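You operate a simulated robot arm through the tools that you are given. There is no shell and no other tool. Be economical: measure what you need, move in short steps, check, and stop when the job is done.

Carry out the task below with a simulated robot arm. There is one attempt and no reset: what you move stays moved.

Task
Wipe the dust off the gauge bed, then oil its slide.
Fine: blue cloth for dust, yellow cloth and oil pad for oil; cloths back, jaw open at the end. A coat counts when it lies all over at full strength: go over it till it gets no stronger. What is to be rubbed or washed off counts as gone when no trace of it is left.

Only the result counts: the job must be done as asked and must still hold three seconds after the hand-in. Knocking over, shifting, dropping, spilling or breaking anything else fails it. Flat cloth is picked up by pressing the open fingertips on it (5 to 10 N) and closing them slowly along it; thin cloth reads only 2 to 8 mm in the jaws.

Robot
A 7-joint arm with a two-finger parallel gripper on a trunk, on a base that drives. Base frame: it is fixed to the floor where the robot stands at the start and does not move with it; the origin is under the middle of the robot, x ahead of it, y to its left, z up; the surface under the hand at the start is at about z = 0.9. Readings come in m, degrees, newtons and seconds.
With the tool pointing down near the work surface it reaches from about 0.3 to 0.72 m from the robot's upright axis, wherever it stands. Its first joint turns from -166.0 to 166.0 degrees. Places, roughly: dust on the gauge bed [0.6, 0, 0.9]; oil pad [0.7, -0.3, 0.9]; slide of the gauge [0.6, 0, 0.9]; sliding jaw of the gauge [0.6, 0.2, 0.9]. Payload 3.43 kg.
Tool frame: the origin (TCP) lies between the finger pads and is the grasp point; the fingertips stand 0.034 m ahead of it; z points along the fingers, y is the line along which they close. Largest opening 0.128 m; finger width 0.024, thickness 0.012; the body of the gripper, 0.048 by 0.13 m, starts 0.096 m behind the TCP.
Orientation is that of the tool frame in the base frame, as a unit quaternion [w, x, y, z]. With the fingers straight down and closing along the base's y, the tool's x points along the base's -x, its y along +y and its z along -z.

Tools
- The arm moves only by the tool arm_command. Its argument "series" is a list of rows, each a list of 3 entries, a list of its own where there are three numbers: the shift along the base's x, y, z in units of 20 mm (1.0 is 20 mm), then the turn, a rotation vector about the base's x, y, z in units of 8 degrees (1.0 is 8 degrees), then the gripper command, from -1 (shut) to 1 (fully open), values between in proportion. In form: [[[x, y, z], [wx, wy, wz], gripper], ...]. A call has 1 to 8 rows; each row shifts and turns the commanded pose from where the row before left it. A call with a number of a shift or a turn outside -1 to 1 is refused whole. Each row takes 0.2 s and may step no farther than 0.05 m and 8.6 degrees from the row before; otherwise, or with a gripper value out of range, the whole call is refused. A pose out of reach is approached as far as the arm can. The call stops where the force on the tool passes 40 N (or 10 N more than at its start, if that is more) or the arm is blocked; 0.2 s more then pass. The fingers move at their own pace (about 0.108 m/s each) and stop on an object; they squeeze with about 29 N. The grip force told is the motor's: it shows also when the fingers shut on nothing. Time passes only in rows, and 0.2 s behind the last, so rows that do not move let the fingers close. The reply holds the time, the measured pose of the TCP, the force on the tool along the base axes, the opening and the grip force, in the units named above and with some noise, with the torque about the TCP (base axes, N m) and any sound that the robot's microphone picked up, and new pictures: "pictures" is both (left out), scene, wrist or none.
- Cameras (640 x 400 px; columns grow to the right, rows downward): "scene" is now at [-0.0028, 0.1112, 1.5298]; the picture's right is [-0.24, -0.97, 0.00], its down [-0.68, 0.17, -0.72] and it looks along [0.69, -0.17, -0.70] (base axes); focal length 280 px, centre (320, 200). "wrist" rides on the gripper at [0.076, -0.011, -0.16] in the tool frame; the picture's right is [0.15, 0.99, 0.00], its down [-0.88, 0.13, -0.46] and it looks along [-0.45, 0.07, 0.89] (tool axes); focal length 234 px, centre (320, 200). There is no depth. A picture from a camera that has moved, and an enlarged one, comes with that camera's place and axes in the base frame and with its lens. The place of the scene camera against the robot may be out by one fixed shift of up to 0.012 m in any direction.
- lift_body(by): slides the trunk up (or, below 0, down) by that many m; the arm and the scene camera ride with it, the base frame stays. It gives what a move gives, with no picture.
- base_move(legs): drives the robot by 1 to 6 legs, each [ahead, left, turn to the left] in m, m and degrees, along the robot's own axes; the way and the turn of a leg run together, so that a leg with both is an arc; at most 1.5 m and 180 degrees a leg. The arm and the cameras ride along, it lands a little off, and it stops where it bumps. It gives what a move gives, and a new picture of the scene camera.
- pan_tilt(pan, tilt): turns the head with the scene camera to pan (to the left, within 86 degrees either way) and tilt (down, from -29 to 69), counted from straight ahead of the robot. It gives what a move gives, and a new picture of the scene camera.
- zoom(camera, box): a new picture of the part [left, top, right, bottom] of that camera's present view, enlarged. No time passes.
- job_done(): hands the job in; it is judged then, once.

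Go step by step. Nothing tells you exact positions but the pictures and the camera data: compare them with the known pose of the tool, close in by small moves and look again before you grip or let go. The budget is 120 turns and 260 pictures, counting those below and the enlarged ones. Unless the task says otherwise, let go and move clear before handing in, and close with one line.

The tools are called as name(argument=value, ...) on one line, values as JSON. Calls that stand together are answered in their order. arm_command: Moves the arm, as the interface text tells. Its arguments: {"type":"object","properties":{"series":{"type":"array"},"pictures":{"type":"string","enum":["both","scene","wrist","none"]}},"required":["series"]} The other tools are called the same way: lift_body (by) slides the trunk up or down; base_move (legs) drives the base; pan_tilt (pan, tilt) turns the head that bears the scene camera; zoom (camera, box) takes an enlarged picture of a part of a camera's view; job_done () hands the job in.

At the start:

```text
t: 0.0
ee_pos: [0.4106, 0.1067, 1.1381]
ee_rot: [0.0, 0.0, 1.0, 0.0]
wrist_force: [0.5, 1.0, 0.4]
wrist_torque: [0.02, 0.0, -0.03]
grip_width: 0.1279
grip_force: 0.1
trunk travel left (down, up): [-0.25, 0.074]
robot x, y, heading: [0.0006, -0.0033, -0.2]
head pan, tilt: [-14.1, 44.3]
```

scene: 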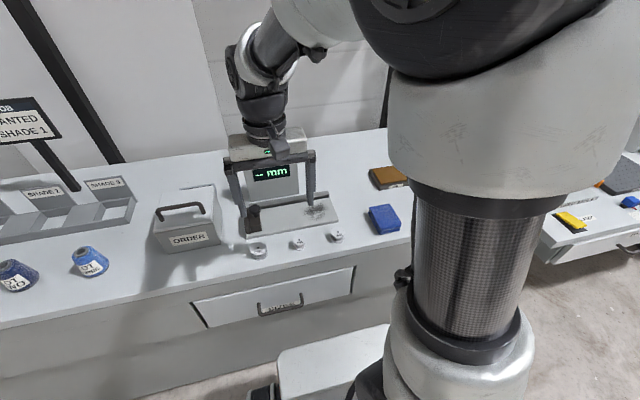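
wrist: 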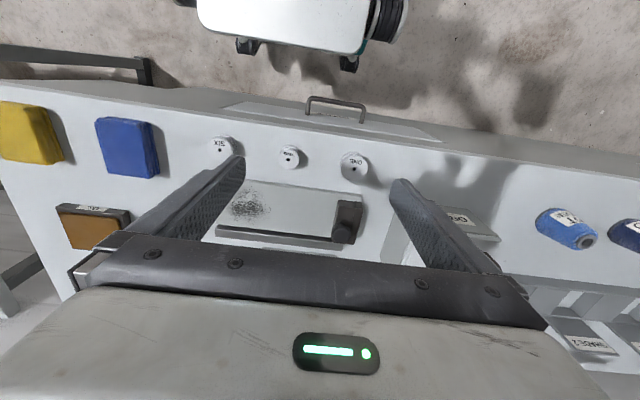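

I see the gauge with a dust patch on its bed, the blue cloth and the brown oil pad to its right, and the yellow cloth further right. First I'll take a closer look.

zoom(camera="scene", box=[220, 140, 420, 265])

zoom(camera="wrist", box=[0, 80, 400, 270])

```text
3.20 times, centred on (320, 202) of scene
camera zoom: at [-0.0028, 0.1112, 1.5298], right [-0.24, -0.97, 0.0], down [-0.68, 0.17, -0.72], along [0.69, -0.17, -0.7], focal length 894 px, centre (320, 192)
```

zoom: 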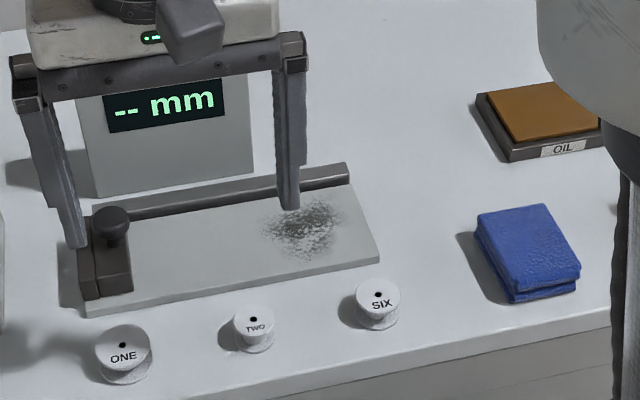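

```text
1.60 times, centred on (200, 175) of wrist
camera zoom: at [0.3334, 0.095, 1.2963], right [-0.15, 0.99, 0.0], down [0.88, 0.13, 0.46], along [0.45, 0.07, -0.89], focal length 375 px, centre (512, 240)
```

zoom: 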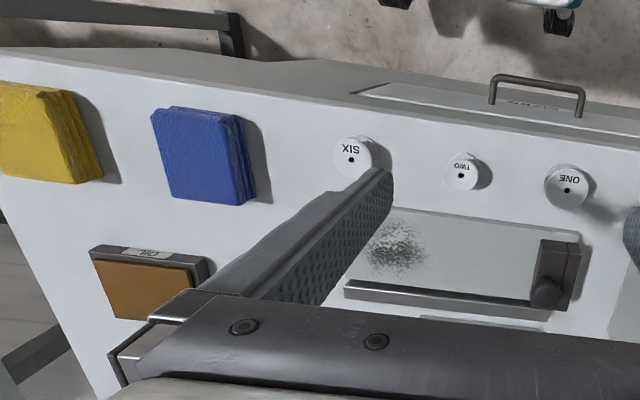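

The dark rail at the back of the bed looks like the slide, and the dark block with the knob at its left end looks like the jaw. I'll move over to the blue cloth at about (0.475, -0.197) and look again.

arm_command(series=[[[0.2, -1, 0], [0, 0, 0], 1], [[0.2, -1, 0], [0, 0, 0], 1], [[0.2, -1, 0], [0, 0, 0], 1], [[0.2, -1, 0], [0, 0, 0], 1], [[0.2, -1, 0], [0, 0, 0], 1], [[0.2, -1, 0], [0, 0, 0], 1], [[0.2, -1, 0], [0, 0, 0], 1], [[0.2, -1, 0], [0, 0, 0], 1]], pictures="none")

arm_command(series=[[[0.2, -1, 0], [0, 0, 0], 1], [[0.2, -1, 0], [0, 0, 0], 1], [[0.2, -1, 0], [0, 0, 0], 1], [[0.2, -1, 0], [0, 0, 0], 1], [[0.2, -1, 0], [0, 0, 0], 1], [[0.2, -1, 0], [0, 0, 0], 1], [[0.2, -1, 0], [0, 0, 0], 1], [[0, 0, 0], [0, 0, 0], 1]])

```text
t: 1.8
ee_pos: [0.4397, -0.0525, 1.1377]
ee_rot: [-0.001, -0.001, 1.0, 0.0]
wrist_force: [0.7, 0.0, -1.2]
wrist_torque: [0.02, 0.01, -0.03]
grip_width: 0.1285
grip_force: 0.0
trunk travel left (down, up): [-0.25, 0.074]
robot x, y, heading: [-0.0005, -0.0012, 0.1]
head pan, tilt: [-14.1, 44.3]
```

```text
t: 3.6
ee_pos: [0.4706, -0.1901, 1.1361]
ee_rot: [0.0, 0.0, 1.0, 0.0]
wrist_force: [0.3, -0.5, -0.1]
wrist_torque: [0.03, 0.0, -0.03]
grip_width: 0.128
grip_force: 0.0
trunk travel left (down, up): [-0.25, 0.074]
robot x, y, heading: [0.0007, -0.0002, 0.2]
head pan, tilt: [-14.1, 44.3]
camera scene: at [-0.0027, 0.1111, 1.5298], right [-0.24, -0.97, 0.0], down [-0.68, 0.17, -0.72], along [0.69, -0.17, -0.7], focal length 280 px, centre (320, 200)
camera wrist: at [0.3938, -0.2027, 1.2964], right [-0.15, 0.99, 0.0], down [0.88, 0.13, 0.46], along [0.45, 0.07, -0.89], focal length 234 px, centre (320, 200)
```

scene: 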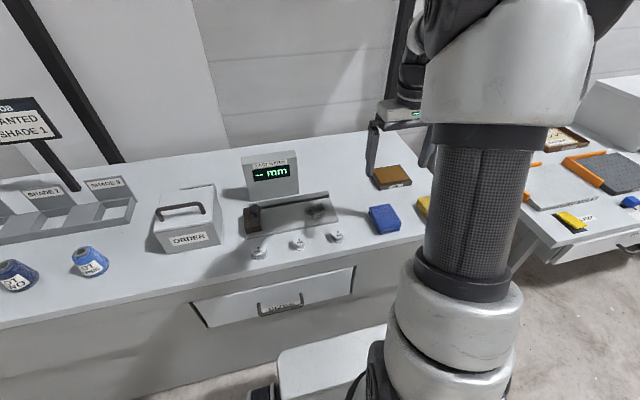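
wrist: 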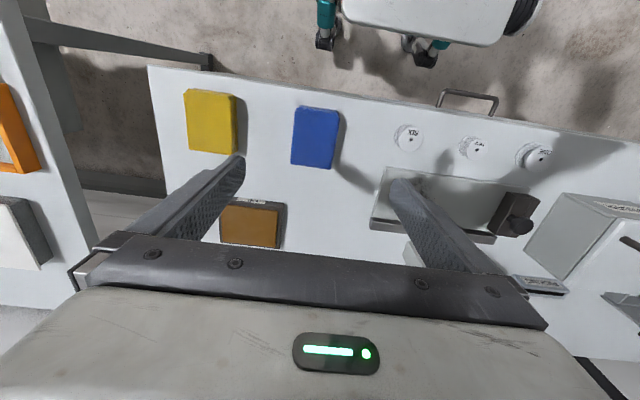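

zoom(camera="scene", box=[230, 145, 430, 270])

zoom(camera="wrist", box=[150, 60, 400, 260])

```text
3.20 times, centred on (330, 208) of scene
camera zoom: at [-0.0027, 0.1111, 1.5298], right [-0.24, -0.97, 0.0], down [-0.68, 0.17, -0.72], along [0.69, -0.17, -0.7], focal length 894 px, centre (288, 176)
```

zoom: 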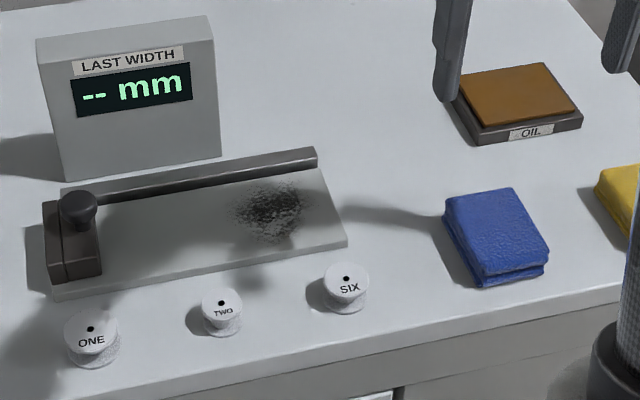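

```text
2.00 times, centred on (275, 160) of wrist
camera zoom: at [0.3938, -0.2027, 1.2964], right [-0.15, 0.99, 0.0], down [0.88, 0.13, 0.46], along [0.45, 0.07, -0.89], focal length 468 px, centre (410, 280)
```

zoom: 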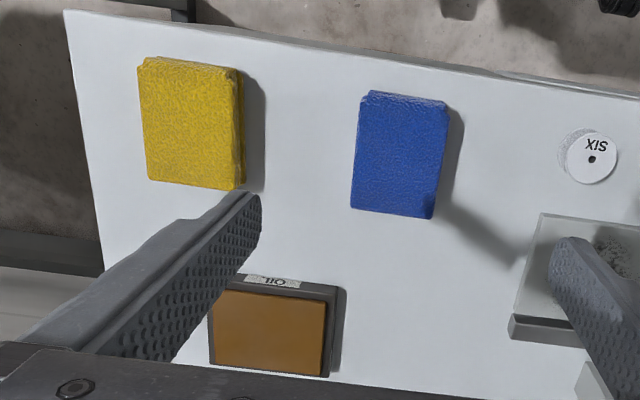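

The blue cloth is centred at about (0.474, -0.198), roughly 0.06 m wide along y and folded thick. I'll go down over it with the fingers open and look.

arm_command(series=[[[0.2, -0.4, -1], [0, 0, 0], 1], [[0, 0, -1], [0, 0, 0], 1], [[0, 0, -1], [0, 0, 0], 1], [[0, 0, -1], [0, 0, 0], 1], [[0, 0, -1], [0, 0, 0], 1], [[0, 0, -1], [0, 0, 0], 1], [[0, 0, -1], [0, 0, 0], 1], [[0, 0, 0], [0, 0, 0], 1]])

```text
t: 5.4
ee_pos: [0.4744, -0.1999, 0.9942]
ee_rot: [0.0, -0.001, 1.0, 0.001]
wrist_force: [-0.6, -0.5, -0.3]
wrist_torque: [0.0, 0.0, 0.02]
grip_width: 0.1279
grip_force: 0.1
trunk travel left (down, up): [-0.25, 0.074]
robot x, y, heading: [-0.0017, -0.0006, 0.0]
head pan, tilt: [-14.1, 44.3]
camera scene: at [-0.0027, 0.1112, 1.5298], right [-0.24, -0.97, 0.0], down [-0.68, 0.17, -0.72], along [0.69, -0.17, -0.7], focal length 280 px, centre (320, 200)
camera wrist: at [0.398, -0.2114, 1.1537], right [-0.15, 0.99, 0.0], down [0.88, 0.13, 0.46], along [0.45, 0.07, -0.89], focal length 234 px, centre (320, 200)
```

scene: 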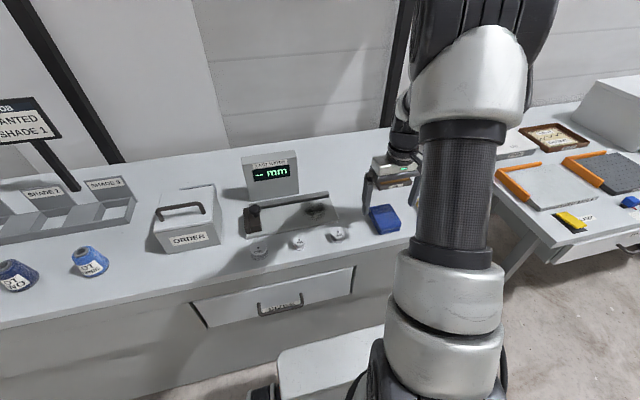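
wrist: 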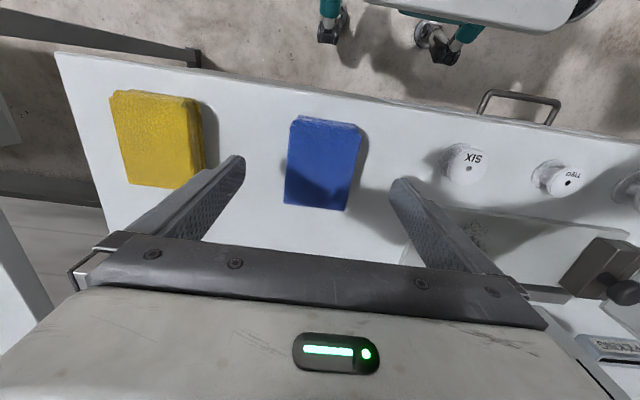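

The cloth lies between the fingers and looks about 20 mm thick. I'll lower so the tips come just above the table on both sides of it.

arm_command(series=[[[0, 0.15, -1], [0, 0, 0], 1], [[0, 0, -0.8], [0, 0, 0], 1], [[0, 0, -0.4], [0, 0, 0], 1], [[0, 0, -0.3], [0, 0, 0], 1], [[0, 0, 0], [0, 0, 0], 1]])

zoom(camera="wrist", box=[200, 80, 460, 260])

```text
t: 6.6
ee_pos: [0.4744, -0.1974, 0.9457]
ee_rot: [0.0, 0.0, 1.0, 0.0]
wrist_force: [0.4, 0.9, 0.1]
wrist_torque: [-0.01, -0.02, -0.03]
grip_width: 0.128
grip_force: 0.0
trunk travel left (down, up): [-0.25, 0.074]
robot x, y, heading: [-0.0009, -0.0018, 0.3]
head pan, tilt: [-14.1, 44.3]
camera scene: at [-0.0027, 0.1112, 1.5298], right [-0.24, -0.97, 0.0], down [-0.68, 0.17, -0.72], along [0.69, -0.17, -0.7], focal length 280 px, centre (320, 200)
camera wrist: at [0.3974, -0.21, 1.106], right [-0.15, 0.99, 0.0], down [0.88, 0.13, 0.46], along [0.45, 0.07, -0.89], focal length 234 px, centre (320, 200)
```

scene: 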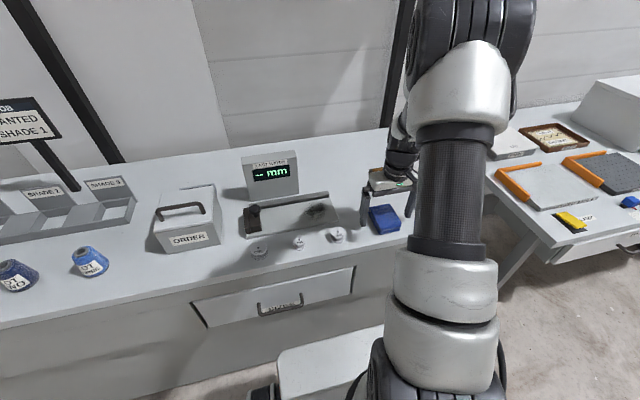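
wrist: 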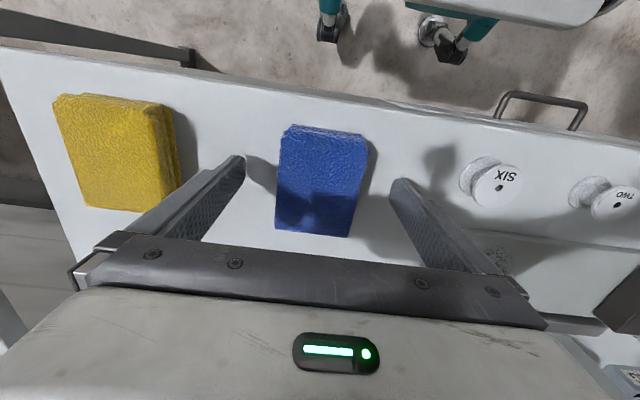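

```text
2.22 times, centred on (330, 170) of wrist
camera zoom: at [0.3974, -0.21, 1.106], right [-0.15, 0.99, 0.0], down [0.88, 0.13, 0.46], along [0.45, 0.07, -0.89], focal length 520 px, centre (298, 267)
```

zoom: 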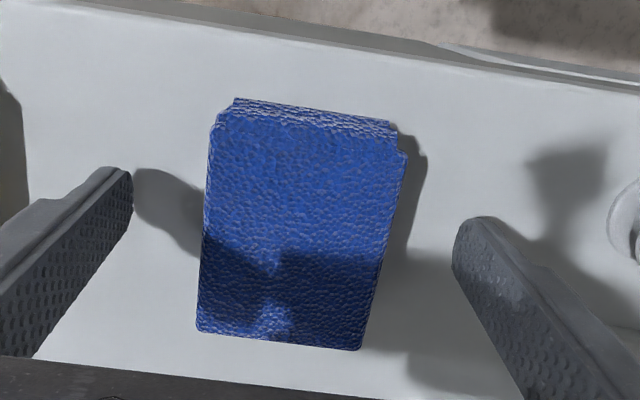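

The fingers straddle it evenly. I'll lower a few mm more, then close slowly.

arm_command(series=[[[0, 0, -0.15], [0, 0, 0], 0.7], [[0, 0, 0], [0, 0, 0], 0.4], [[0, 0, 0], [0, 0, 0], 0.2], [[0, 0, 0], [0, 0, 0], 0.05], [[0, 0, 0], [0, 0, 0], -0.1], [[0, 0, 0], [0, 0, 0], -0.2], [[0, 0, 0], [0, 0, 0], -0.3]])

zoom(camera="wrist", box=[200, 80, 460, 260])

```text
t: 8.2
ee_pos: [0.4735, -0.1979, 0.9432]
ee_rot: [0.001, 0.0, 1.0, 0.0]
wrist_force: [-1.2, 0.3, 0.1]
wrist_torque: [0.04, 0.02, 0.01]
grip_width: 0.0688
grip_force: 29.2
trunk travel left (down, up): [-0.25, 0.074]
robot x, y, heading: [0.0011, 0.0037, 0.0]
head pan, tilt: [-14.1, 44.3]
camera scene: at [-0.0027, 0.1112, 1.5298], right [-0.24, -0.97, 0.0], down [-0.68, 0.17, -0.72], along [0.69, -0.17, -0.7], focal length 280 px, centre (320, 200)
camera wrist: at [0.3975, -0.2099, 1.1033], right [-0.15, 0.99, 0.0], down [0.88, 0.13, 0.46], along [0.45, 0.07, -0.89], focal length 234 px, centre (320, 200)
```

scene: 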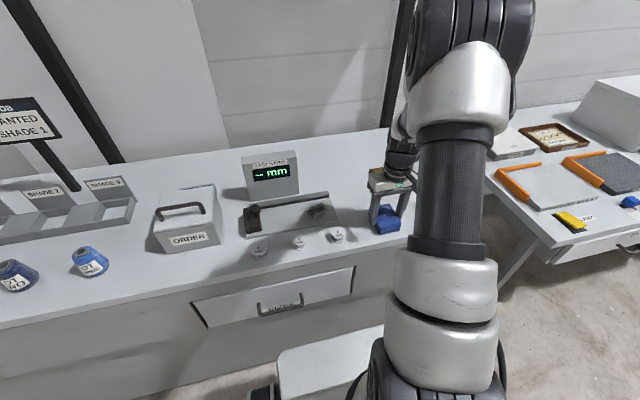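
wrist: 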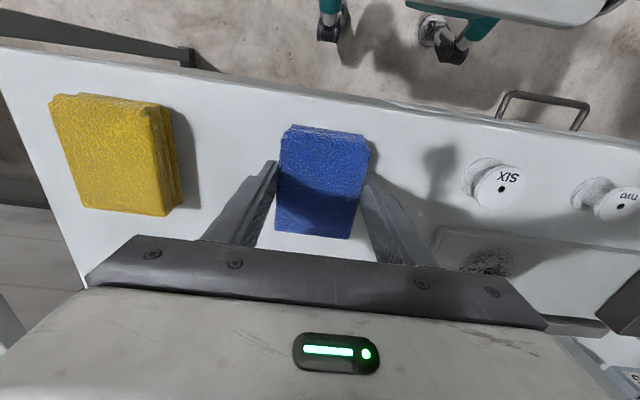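

```text
2.22 times, centred on (330, 170) of wrist
camera zoom: at [0.3975, -0.2099, 1.1033], right [-0.15, 0.99, 0.0], down [0.88, 0.13, 0.46], along [0.45, 0.07, -0.89], focal length 520 px, centre (298, 267)
```

zoom: 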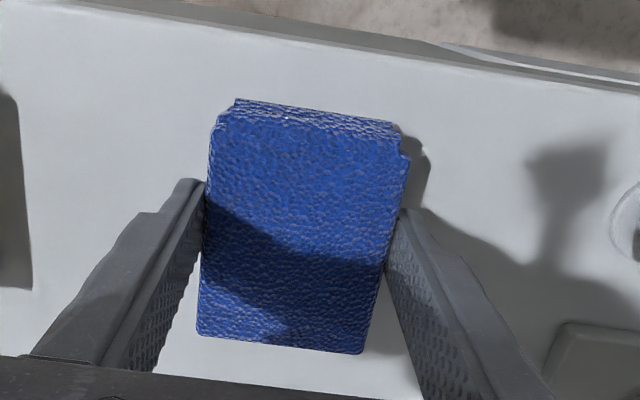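

The cloth is held at 0.069 m and behaves like a firm pad; its place is TCP (0.4735, -0.198, 0.943). I'll lift it and carry it towards the dust.

arm_command(series=[[[0, 0, 0.5], [0, 0, 0], -1], [[0, 0, 1], [0, 0, 0], -1], [[0, 0, 1], [0, 0, 0], -1], [[0, 0, 1], [0, 0, 0], -1], [[0, 0, 1], [0, 0, 0], -1], [[0.4, 1, 0], [0, 0, 0], -1], [[0.4, 1, 0], [0, 0, 0], -1], [[0.4, 1, 0], [0, 0, 0], -1]], pictures="none")

arm_command(series=[[[0.4, 1, 0], [0, 0, 0], -1], [[0.4, 1, 0], [0, 0, 0], -1], [[0.4, 1, 0], [0, 0, 0], -1], [[0.4, 1, 0], [0, 0, 0], -1], [[0.4, 1, 0], [0, 0, 0], -1], [[0.4, 1, 0], [0, 0, 0], -1], [[0.4, 0.5, 0], [0, 0, 0], -1], [[0, 0, 0], [0, 0, 0], -1]])

zoom(camera="wrist", box=[200, 80, 460, 260])

zoom(camera="scene", box=[220, 140, 380, 260])

```text
t: 10.0
ee_pos: [0.497, -0.1401, 1.0338]
ee_rot: [0.0, 0.0, 1.0, 0.0]
wrist_force: [0.9, -0.5, -0.6]
wrist_torque: [0.0, 0.01, 0.01]
grip_width: 0.0686
grip_force: 29.5
trunk travel left (down, up): [-0.25, 0.074]
robot x, y, heading: [0.0006, -0.0002, -0.1]
head pan, tilt: [-14.1, 44.3]
```

```text
t: 11.8
ee_pos: [0.5557, -0.0087, 1.0358]
ee_rot: [0.0, 0.0, 1.0, 0.001]
wrist_force: [0.2, 0.6, -0.9]
wrist_torque: [-0.01, 0.03, 0.01]
grip_width: 0.0689
grip_force: 29.3
trunk travel left (down, up): [-0.25, 0.074]
robot x, y, heading: [-0.0014, -0.0004, 0.1]
head pan, tilt: [-14.1, 44.3]
camera scene: at [-0.0027, 0.1112, 1.5298], right [-0.24, -0.97, 0.0], down [-0.68, 0.17, -0.72], along [0.69, -0.17, -0.7], focal length 280 px, centre (320, 200)
camera wrist: at [0.4783, -0.0206, 1.195], right [-0.15, 0.99, 0.0], down [0.88, 0.13, 0.46], along [0.45, 0.07, -0.89], focal length 234 px, centre (320, 200)
```

scene: 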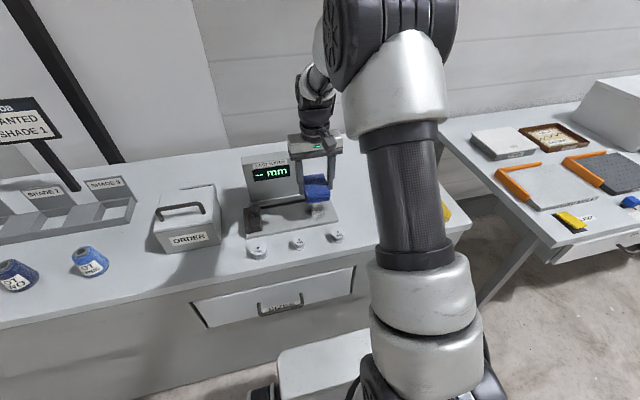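
wrist: 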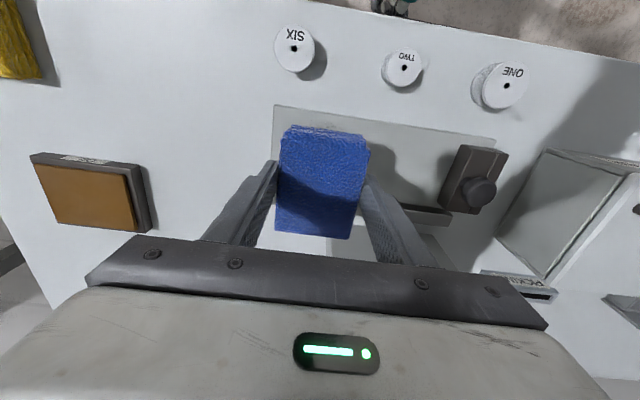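

```text
2.22 times, centred on (330, 170) of wrist
camera zoom: at [0.4783, -0.0206, 1.195], right [-0.15, 0.99, 0.0], down [0.88, 0.13, 0.46], along [0.45, 0.07, -0.89], focal length 520 px, centre (298, 267)
```

zoom: 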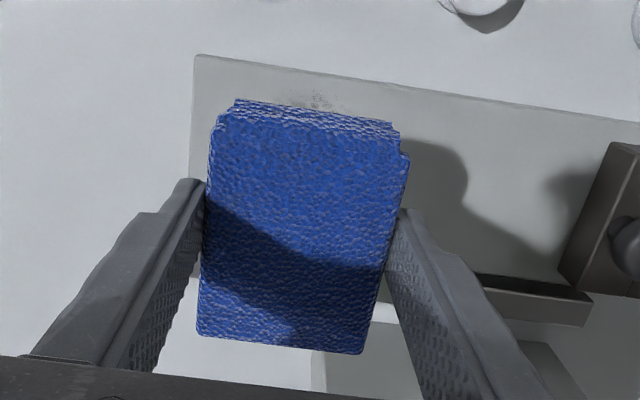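

```text
3.33 times, centred on (300, 200) of scene
camera zoom: at [-0.0027, 0.1112, 1.5298], right [-0.24, -0.97, 0.0], down [-0.68, 0.17, -0.72], along [0.69, -0.17, -0.7], focal length 932 px, centre (387, 200)
```

zoom: 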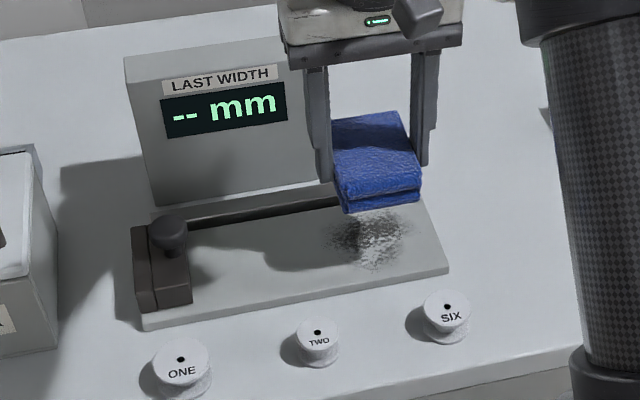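

The dust spans about x 0.52–0.59 and y −0.04–0.03, and the rail front is near x 0.605. I'll lower the cloth onto it until I feel contact.

arm_command(series=[[[-0.15, 0, -1], [0, 0, 0], -1], [[0, 0, -1], [0, 0, 0], -1], [[0, 0, -1], [0, 0, 0], -1], [[0, 0, -0.5], [0, 0, 0], -1], [[0, 0, 0], [0, 0, 0], -1]], pictures="both")

arm_command(series=[[[0, 0, -0.1], [0, 0, 0], -1], [[0, 0, -0.1], [0, 0, 0], -1], [[0, 0, -0.1], [0, 0, 0], -1]], pictures="none")

```text
t: 13.0
ee_pos: [0.5501, -0.0082, 0.9657]
ee_rot: [0.0, 0.001, 1.0, 0.0]
wrist_force: [0.8, 0.4, 0.4]
wrist_torque: [-0.01, 0.0, 0.01]
grip_width: 0.0688
grip_force: 29.0
trunk travel left (down, up): [-0.25, 0.074]
robot x, y, heading: [0.0018, 0.0003, 0.1]
head pan, tilt: [-14.1, 44.3]
camera scene: at [-0.0027, 0.1112, 1.5298], right [-0.24, -0.97, 0.0], down [-0.68, 0.17, -0.72], along [0.69, -0.17, -0.7], focal length 280 px, centre (320, 200)
camera wrist: at [0.4745, -0.0207, 1.1243], right [-0.15, 0.99, 0.0], down [0.88, 0.13, 0.46], along [0.45, 0.07, -0.89], focal length 234 px, centre (320, 200)
```

scene: 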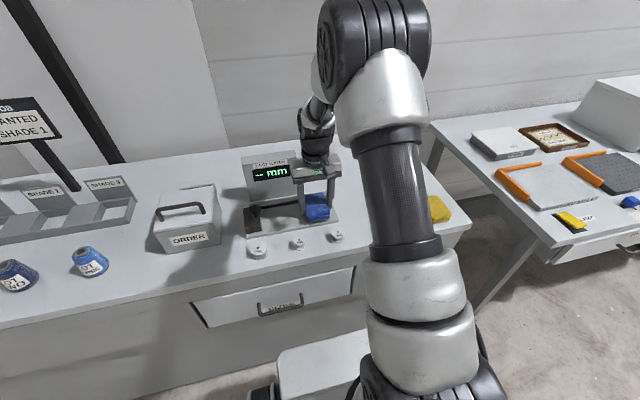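
wrist: 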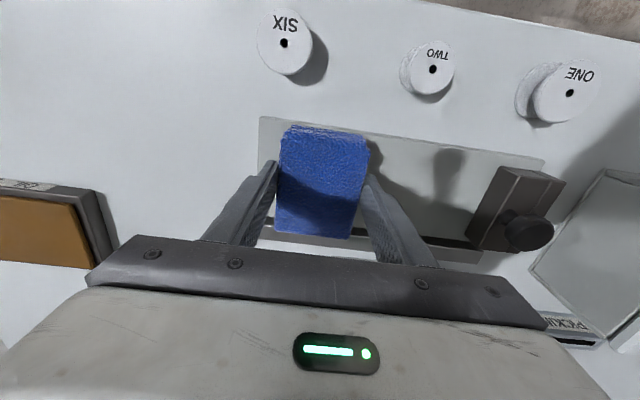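

```text
t: 13.8
ee_pos: [0.5502, -0.009, 0.9574]
ee_rot: [-0.001, 0.0, 1.0, 0.0]
wrist_force: [0.5, -0.1, -1.0]
wrist_torque: [-0.01, 0.01, 0.03]
grip_width: 0.0687
grip_force: 28.9
trunk travel left (down, up): [-0.25, 0.074]
robot x, y, heading: [0.005, 0.0029, 0.3]
head pan, tilt: [-14.1, 44.3]
```

zoom(camera="wrist", box=[200, 80, 460, 260])

arm_command(series=[[[0, 0, -0.1], [0, 0, 0], -1], [[0, 0, -0.1], [0, 0, 0], -1]], pictures="none")

zoom(camera="scene", box=[240, 150, 380, 250])

```text
2.22 times, centred on (330, 170) of wrist
camera zoom: at [0.4745, -0.0209, 1.1179], right [-0.15, 0.99, 0.0], down [0.88, 0.13, 0.46], along [0.45, 0.07, -0.89], focal length 520 px, centre (298, 267)
```

zoom: 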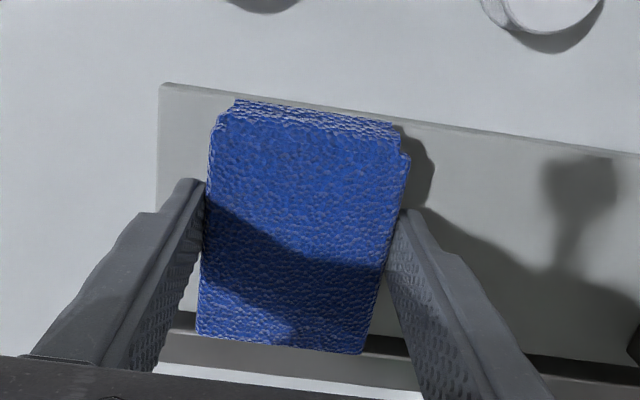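

```text
t: 14.4
ee_pos: [0.5503, -0.0082, 0.9553]
ee_rot: [0.001, 0.001, 1.0, 0.0]
wrist_force: [-2.2, -1.7, 13.6]
wrist_torque: [0.0, 0.41, 0.0]
grip_width: 0.0689
grip_force: 29.4
trunk travel left (down, up): [-0.25, 0.074]
robot x, y, heading: [-0.001, 0.0009, -0.1]
head pan, tilt: [-14.1, 44.3]
```

```text
4.00 times, centred on (310, 200) of scene
camera zoom: at [-0.0039, 0.1111, 1.5301], right [-0.24, -0.97, 0.0], down [-0.68, 0.17, -0.72], along [0.7, -0.17, -0.7], focal length 1118 px, centre (360, 200)
```

zoom: 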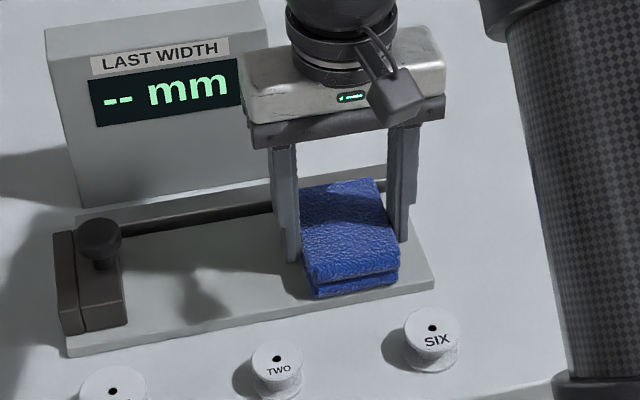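

Contact at about 13 N. Now I'll rub back and forth along y at this height.

arm_command(series=[[[0, -1, 0], [0, 0, 0], -1], [[0, -0.7, 0], [0, 0, 0], -1], [[0, 1, 0], [0, 0, 0], -1], [[0, 1, 0], [0, 0, 0], -1], [[0, 1, 0], [0, 0, 0], -1], [[0, 1, 0], [0, 0, 0], -1], [[0, -1, 0], [0, 0, 0], -1], [[0, -1, 0], [0, 0, 0], -1]], pictures="none")

arm_command(series=[[[-0.3, -1, 0], [0, 0, 0], -1], [[0, -1, 0], [0, 0, 0], -1], [[0, 1, 0], [0, 0, 0], -1], [[0, 1, 0], [0, 0, 0], -1], [[0, 1, 0], [0, 0, 0], -1], [[0, 1, 0], [0, 0, 0], -1], [[0.3, -1, 0], [0, 0, 0], -1], [[0, -1, 0], [0, 0, 0], -1]], pictures="none")

arm_command(series=[[[0.2, -1, 0], [0, 0, 0], -1], [[0, -0.7, 0], [0, 0, 0], -1], [[0, 1, 0], [0, 0, 0], -1], [[0, 1, 0], [0, 0, 0], -1], [[0, 1, 0], [0, 0, 0], -1], [[0, 1, 0], [0, 0, 0], -1], [[0, -1, 0], [0, 0, 0], -1], [[0, -1, 0], [0, 0, 0], -1]], pictures="none")

```text
t: 16.2
ee_pos: [0.549, -0.0013, 0.9551]
ee_rot: [0.0, -0.002, 1.0, 0.0]
wrist_force: [0.3, 6.3, 12.7]
wrist_torque: [0.15, -0.06, 0.03]
grip_width: 0.0687
grip_force: 28.7
trunk travel left (down, up): [-0.25, 0.074]
robot x, y, heading: [0.0026, 0.0002, 0.1]
head pan, tilt: [-14.1, 44.3]
```

```text
t: 18.0
ee_pos: [0.552, 0.0012, 0.9542]
ee_rot: [0.003, -0.001, 1.0, 0.001]
wrist_force: [1.5, 14.9, 34.9]
wrist_torque: [0.79, 0.26, -0.14]
grip_width: 0.0687
grip_force: 29.1
trunk travel left (down, up): [-0.25, 0.074]
robot x, y, heading: [0.0017, -0.0032, 0.1]
head pan, tilt: [-14.1, 44.3]
```

```text
t: 19.8
ee_pos: [0.5505, 0.0088, 0.9534]
ee_rot: [-0.001, -0.001, 1.0, 0.001]
wrist_force: [0.5, 9.0, 18.6]
wrist_torque: [0.47, -0.13, -0.03]
grip_width: 0.0687
grip_force: 28.8
trunk travel left (down, up): [-0.25, 0.074]
robot x, y, heading: [0.0055, 0.0024, 0.2]
head pan, tilt: [-14.1, 44.3]
```

I'll lift and move aside to see whether any dust is left.

arm_command(series=[[[0, 0, 0.5], [0, 0, 0], -1], [[0, 0, 1], [0, 0, 0], -1], [[0, 0, 1], [0, 0, 0], -1], [[0, 0, 1], [0, 0, 0], -1], [[0, -1, 0.5], [0, 0, 0], -1], [[0, -1, 0], [0, 0, 0], -1], [[-0.5, -1, 0], [0, 0, 0], -1], [[-0.5, -1, 0], [0, 0, 0], -1]], pictures="both")

zoom(camera="scene", box=[230, 150, 370, 250])

zoom(camera="wrist", box=[320, 80, 600, 260])

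```text
t: 21.6
ee_pos: [0.5351, -0.0779, 1.0338]
ee_rot: [0.0, 0.0, 1.0, 0.0]
wrist_force: [0.1, -0.1, 0.4]
wrist_torque: [0.04, 0.0, -0.01]
grip_width: 0.0689
grip_force: 29.1
trunk travel left (down, up): [-0.25, 0.074]
robot x, y, heading: [0.0024, -0.0021, 0.3]
head pan, tilt: [-14.1, 44.3]
camera scene: at [-0.0028, 0.1111, 1.5298], right [-0.24, -0.97, 0.0], down [-0.68, 0.17, -0.72], along [0.69, -0.17, -0.7], focal length 280 px, centre (320, 200)
camera wrist: at [0.4594, -0.0896, 1.1936], right [-0.15, 0.99, 0.0], down [0.88, 0.13, 0.46], along [0.45, 0.07, -0.89], focal length 234 px, centre (320, 200)
```

scene: 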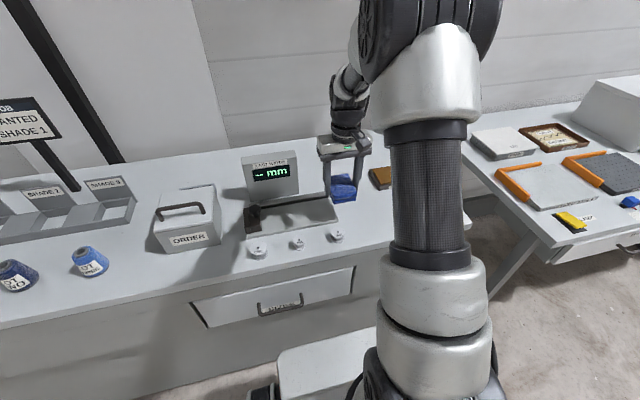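
wrist: 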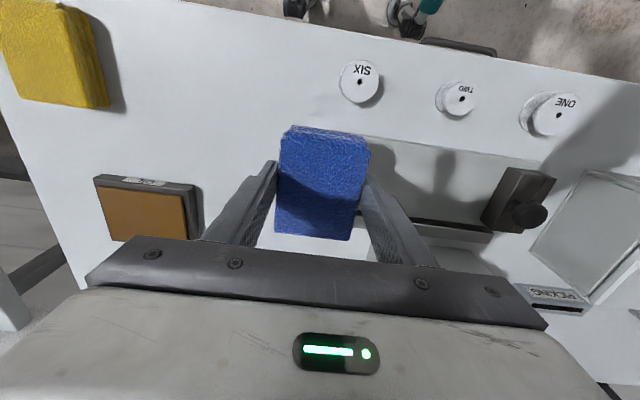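

```text
4.00 times, centred on (300, 200) of scene
camera zoom: at [-0.0028, 0.1111, 1.5298], right [-0.24, -0.97, 0.0], down [-0.68, 0.17, -0.72], along [0.69, -0.17, -0.7], focal length 1118 px, centre (400, 200)
```

zoom: 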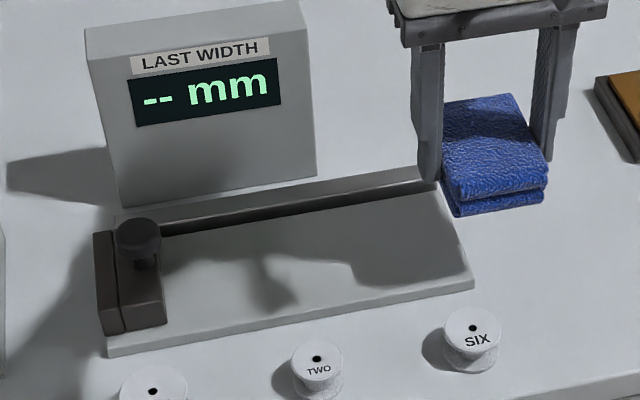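

```text
2.22 times, centred on (460, 170) of wrist
camera zoom: at [0.4594, -0.0896, 1.1936], right [-0.15, 0.99, 0.0], down [0.88, 0.13, 0.46], along [0.45, 0.07, -0.89], focal length 520 px, centre (9, 267)
```

zoom: 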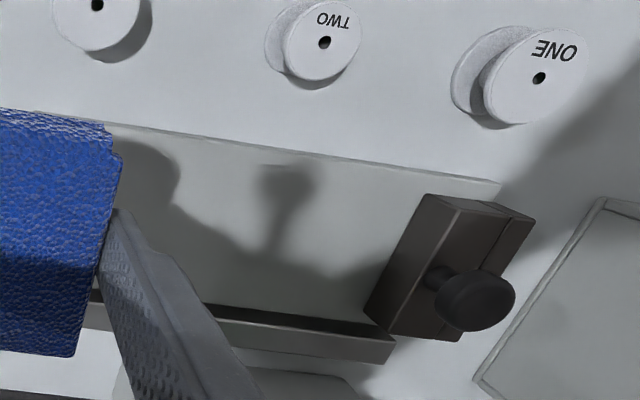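

The bed looks clean. Now I'll put the blue cloth back where it was, at (0.4735, -0.198).

arm_command(series=[[[-0.51, -1, 0], [0, 0, 0], -1], [[-0.51, -1, 0], [0, 0, 0], -1], [[-0.51, -1, 0], [0, 0, 0], -1], [[-0.51, -1, 0], [0, 0, 0], -1], [[-0.51, -1, 0], [0, 0, 0], -1], [[-0.51, -1, 0], [0, 0, 0], -1], [[0, 0, -1], [0, 0, 0], -1], [[0, 0, 0], [0, 0, 0], -1]], pictures="none")

arm_command(series=[[[0, 0, -1], [0, 0, 0], -1], [[0, 0, -1], [0, 0, 0], -1], [[0, 0, -1], [0, 0, 0], -1], [[0, 0, 0], [0, 0, 0], -1]], pictures="wrist")

zoom(camera="scene", box=[230, 150, 370, 250])

```text
t: 23.4
ee_pos: [0.4744, -0.197, 1.0125]
ee_rot: [-0.001, 0.001, 1.0, 0.001]
wrist_force: [0.3, -0.4, 0.2]
wrist_torque: [-0.01, 0.02, -0.01]
grip_width: 0.0689
grip_force: 29.3
trunk travel left (down, up): [-0.25, 0.074]
robot x, y, heading: [-0.0013, 0.002, -0.0]
head pan, tilt: [-14.1, 44.3]
```

```text
t: 24.4
ee_pos: [0.4734, -0.1987, 0.9534]
ee_rot: [0.0, 0.0, 1.0, -0.001]
wrist_force: [0.1, -0.6, 0.3]
wrist_torque: [0.0, 0.01, -0.01]
grip_width: 0.0687
grip_force: 28.6
trunk travel left (down, up): [-0.25, 0.074]
robot x, y, heading: [-0.0019, 0.0007, 0.3]
head pan, tilt: [-14.1, 44.3]
camera wrist: at [0.3977, -0.2098, 1.1125], right [-0.15, 0.99, 0.0], down [0.88, 0.13, 0.46], along [0.45, 0.07, -0.89], focal length 234 px, centre (320, 200)
```

wrist: 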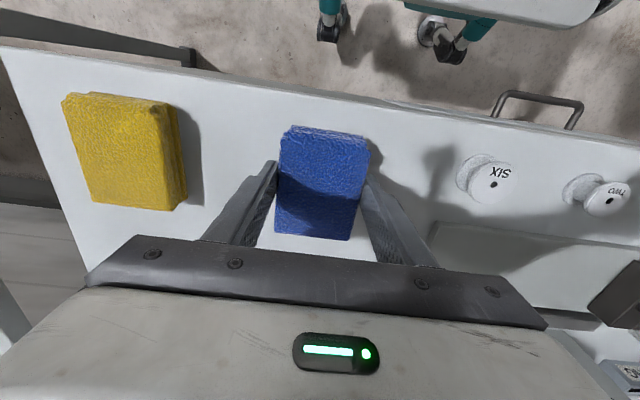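

```text
4.00 times, centred on (300, 200) of scene
camera zoom: at [-0.0027, 0.1112, 1.5298], right [-0.24, -0.97, 0.0], down [-0.68, 0.17, -0.72], along [0.69, -0.17, -0.7], focal length 1118 px, centre (400, 200)
```

zoom: 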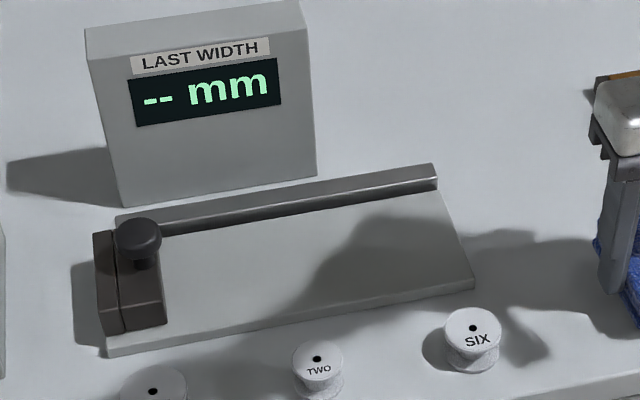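

The bed shows no trace of dust. I'll set the cloth down and let go.

arm_command(series=[[[0, 0, -0.3], [0, 0, 0], -1], [[0, 0, -0.15], [0, 0, 0], -1], [[0, 0, 0], [0, 0, 0], -1]], pictures="none")

```text
t: 25.2
ee_pos: [0.4734, -0.1974, 0.9444]
ee_rot: [0.0, 0.0, 1.0, 0.0]
wrist_force: [-0.7, -0.3, 0.1]
wrist_torque: [0.02, -0.01, -0.02]
grip_width: 0.0686
grip_force: 29.1
trunk travel left (down, up): [-0.25, 0.074]
robot x, y, heading: [-0.0014, 0.0034, 0.1]
head pan, tilt: [-14.1, 44.3]
```

arm_command(series=[[[0, 0, -0.07], [0, 0, 0], -1], [[0, 0, 0], [0, 0, 0], 0.3], [[0, 0, 0], [0, 0, 0], 1], [[0, 0, 0], [0, 0, 0], 1], [[0, 0, 1], [0, 0, 0], 1], [[0, 0, 1], [0, 0, 0], 1], [[0, 0, 1], [0, 0, 0], 1], [[0, 0, 0], [0, 0, 0], 1]], pictures="both")

arm_command(series=[[[0, -1, 0.5], [0, 0, 0], 1], [[0, -1, 0.5], [0, 0, 0], 1], [[0, -1, 0], [0, 0, 0], 1], [[0, -1, 0], [0, 0, 0], 1], [[0, -1, 0], [0, 0, 0], 1], [[0, -1, 0], [0, 0, 0], 1], [[0, -1, 0], [0, 0, 0], 1], [[0, 0, 0], [0, 0, 0], 1]], pictures="wrist")

zoom(camera="wrist", box=[180, 60, 480, 260])

```text
t: 27.0
ee_pos: [0.4729, -0.198, 1.0036]
ee_rot: [0.0, 0.0, 1.0, 0.0]
wrist_force: [-0.5, 1.5, 0.1]
wrist_torque: [0.02, -0.03, 0.02]
grip_width: 0.128
grip_force: 0.1
trunk travel left (down, up): [-0.25, 0.074]
robot x, y, heading: [0.0011, -0.001, 0.2]
head pan, tilt: [-14.1, 44.3]
camera scene: at [-0.0028, 0.1112, 1.5298], right [-0.24, -0.97, 0.0], down [-0.68, 0.17, -0.72], along [0.69, -0.17, -0.7], focal length 280 px, centre (320, 200)
camera wrist: at [0.3975, -0.2096, 1.1626], right [-0.15, 0.99, 0.0], down [0.88, 0.13, 0.46], along [0.45, 0.07, -0.89], focal length 234 px, centre (320, 200)
```

scene: 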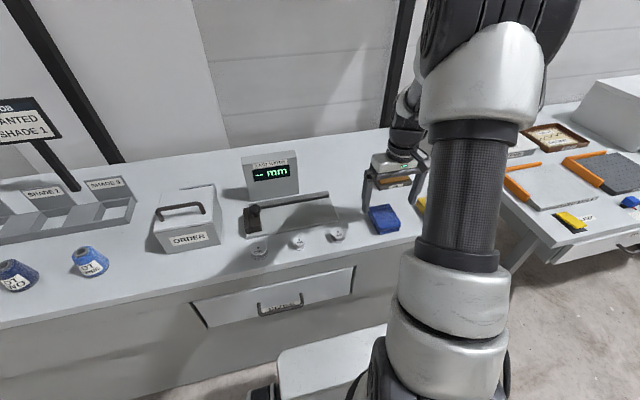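
wrist: 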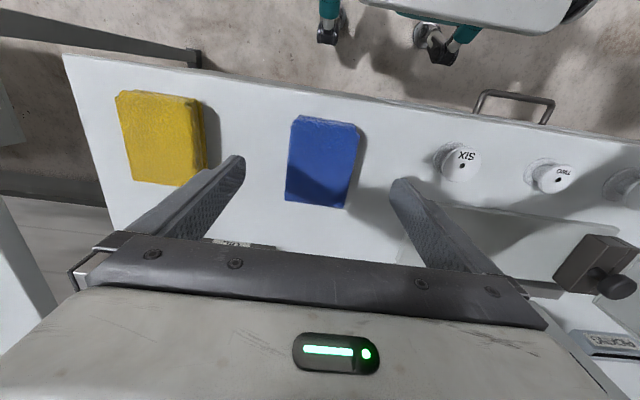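

```text
t: 28.8
ee_pos: [0.4739, -0.3361, 1.0236]
ee_rot: [0.0, 0.0, 1.0, 0.0]
wrist_force: [0.0, 0.5, 0.2]
wrist_torque: [0.03, -0.03, 0.04]
grip_width: 0.1279
grip_force: 0.0
trunk travel left (down, up): [-0.25, 0.074]
robot x, y, heading: [0.0041, 0.0041, -0.2]
head pan, tilt: [-14.1, 44.3]
camera wrist: at [0.3973, -0.3479, 1.183], right [-0.15, 0.99, 0.0], down [0.88, 0.13, 0.46], along [0.45, 0.07, -0.89], focal length 234 px, centre (320, 200)
```

wrist: 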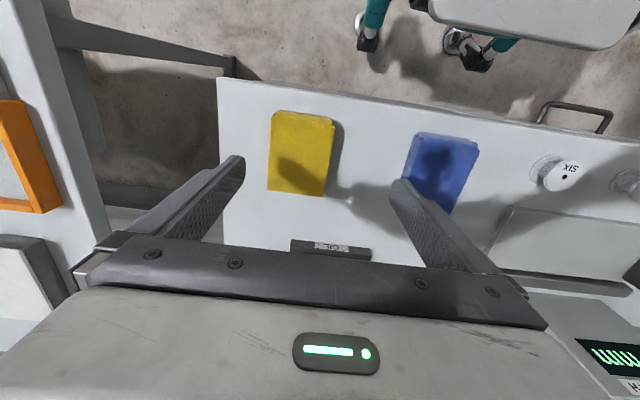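

```text
2.00 times, centred on (330, 160) of wrist
camera zoom: at [0.3973, -0.3479, 1.183], right [-0.15, 0.99, 0.0], down [0.88, 0.13, 0.46], along [0.45, 0.07, -0.89], focal length 468 px, centre (300, 280)
```

zoom: 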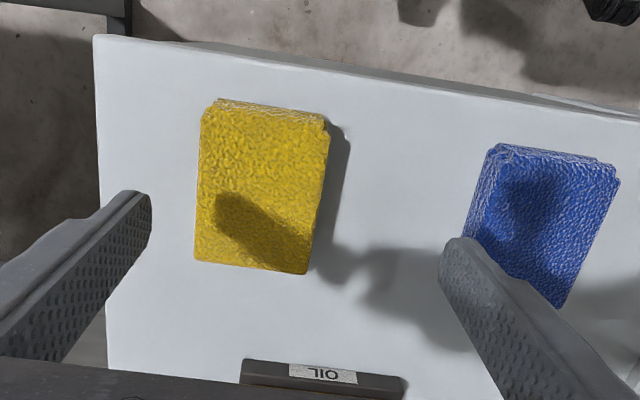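

The yellow cloth is centred at about (0.475, -0.358). Before I grip it, I'll look closely at the rail and the jaw to choose the grip direction.

zoom(camera="scene", box=[236, 185, 300, 240])

zoom(camera="scene", box=[280, 175, 350, 225])

zoom(camera="scene", box=[340, 140, 440, 210])

```text
7.27 times, centred on (268, 212) of scene
camera zoom: at [-0.0028, 0.1111, 1.5298], right [-0.24, -0.97, 0.0], down [-0.68, 0.17, -0.72], along [0.69, -0.17, -0.7], focal length 2033 px, centre (698, 109)
```

zoom: 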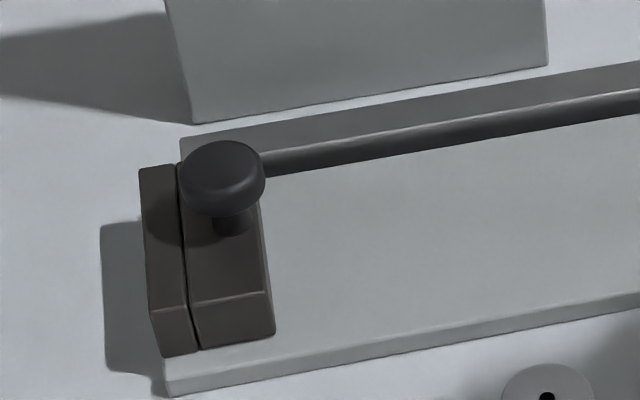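

```text
8.00 times, centred on (315, 200) of scene
camera zoom: at [-0.0028, 0.1111, 1.5298], right [-0.24, -0.97, 0.0], down [-0.68, 0.17, -0.72], along [0.69, -0.17, -0.7], focal length 2236 px, centre (360, 200)
```

zoom: 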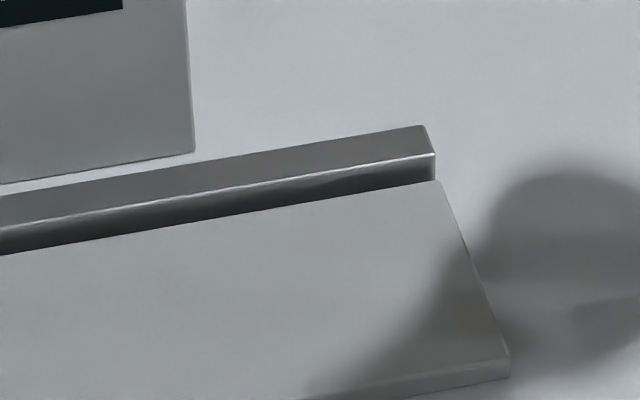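

```text
5.71 times, centred on (390, 175) of scene
camera zoom: at [-0.0028, 0.1111, 1.5298], right [-0.24, -0.97, 0.0], down [-0.68, 0.17, -0.72], along [0.69, -0.17, -0.7], focal length 1597 px, centre (-80, 343)
```

zoom: 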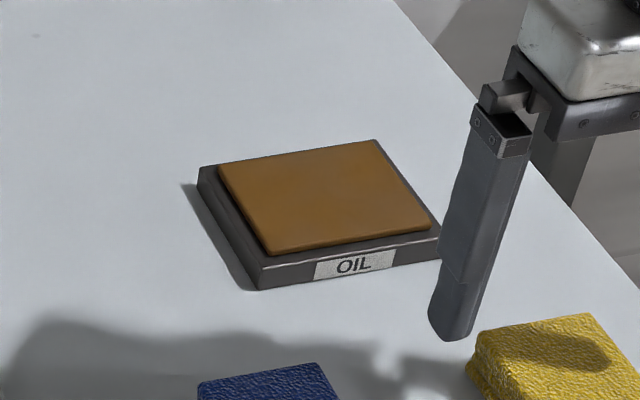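

The close-up matters: the knobbed jaw stands against a fixed block at the bed's left end, so the jaw is closed now and has to be slid right to end up open. Plan: oil the right part of the rail, push the jaw right by its knob, then oil the left part. First I'll take the yellow cloth.

arm_command(series=[[[0, -1, 0], [0, 0, 0], 1], [[0, -0.1, -1], [0, 0, 0], 1], [[0, 0, -1], [0, 0, 0], 1], [[0, 0, 0], [0, 0, 0], 1]], pictures="wrist")

zoom(camera="wrist", box=[200, 80, 460, 260])

```text
t: 29.8
ee_pos: [0.4736, -0.3559, 0.9818]
ee_rot: [0.0, 0.0, 1.0, 0.0]
wrist_force: [0.1, -0.2, 0.5]
wrist_torque: [0.03, -0.02, -0.03]
grip_width: 0.1279
grip_force: 0.1
trunk travel left (down, up): [-0.25, 0.074]
robot x, y, heading: [-0.0008, 0.0046, 0.1]
head pan, tilt: [-14.1, 44.3]
camera wrist: at [0.397, -0.3681, 1.1415], right [-0.15, 0.99, 0.0], down [0.88, 0.13, 0.46], along [0.45, 0.07, -0.89], focal length 234 px, centre (320, 200)
```

wrist: 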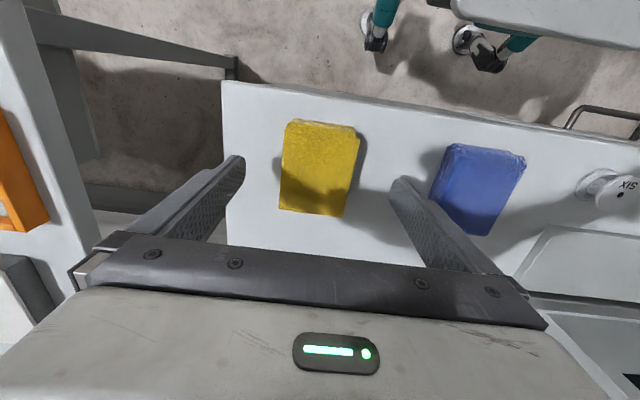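

```text
2.22 times, centred on (330, 170) of wrist
camera zoom: at [0.397, -0.3681, 1.1415], right [-0.15, 0.99, 0.0], down [0.88, 0.13, 0.46], along [0.45, 0.07, -0.89], focal length 520 px, centre (298, 267)
```

zoom: 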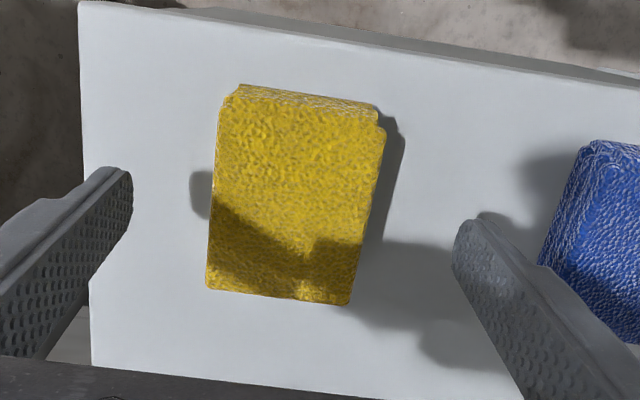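

arm_command(series=[[[0, -0.05, -1], [0, 0, 0], 1], [[0, 0, -0.9], [0, 0, 0], 0.7], [[0, 0, 0], [0, 0, 0], 0.4], [[0, 0, 0], [0, 0, 0], 0.2], [[0, 0, 0], [0, 0, 0], 0.05], [[0, 0, 0], [0, 0, 0], -0.1], [[0, 0, 0], [0, 0, 0], -0.2], [[0, 0, 0], [0, 0, 0], -0.3]], pictures="wrist")

```text
t: 31.6
ee_pos: [0.4734, -0.3603, 0.9445]
ee_rot: [0.0, 0.0, 1.0, 0.0]
wrist_force: [0.6, -0.6, 0.4]
wrist_torque: [0.0, -0.01, 0.0]
grip_width: 0.0689
grip_force: 29.0
trunk travel left (down, up): [-0.25, 0.074]
robot x, y, heading: [0.001, 0.0041, 0.1]
head pan, tilt: [-14.1, 44.3]
camera wrist: at [0.3977, -0.3715, 1.1047], right [-0.15, 0.99, 0.0], down [0.88, 0.13, 0.46], along [0.45, 0.07, -0.89], focal length 234 px, centre (320, 200)
```

wrist: 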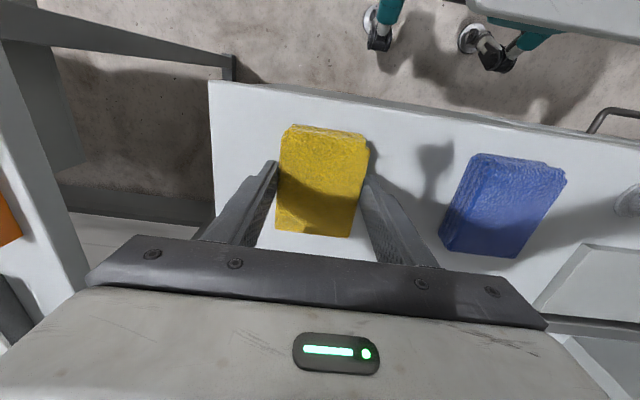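

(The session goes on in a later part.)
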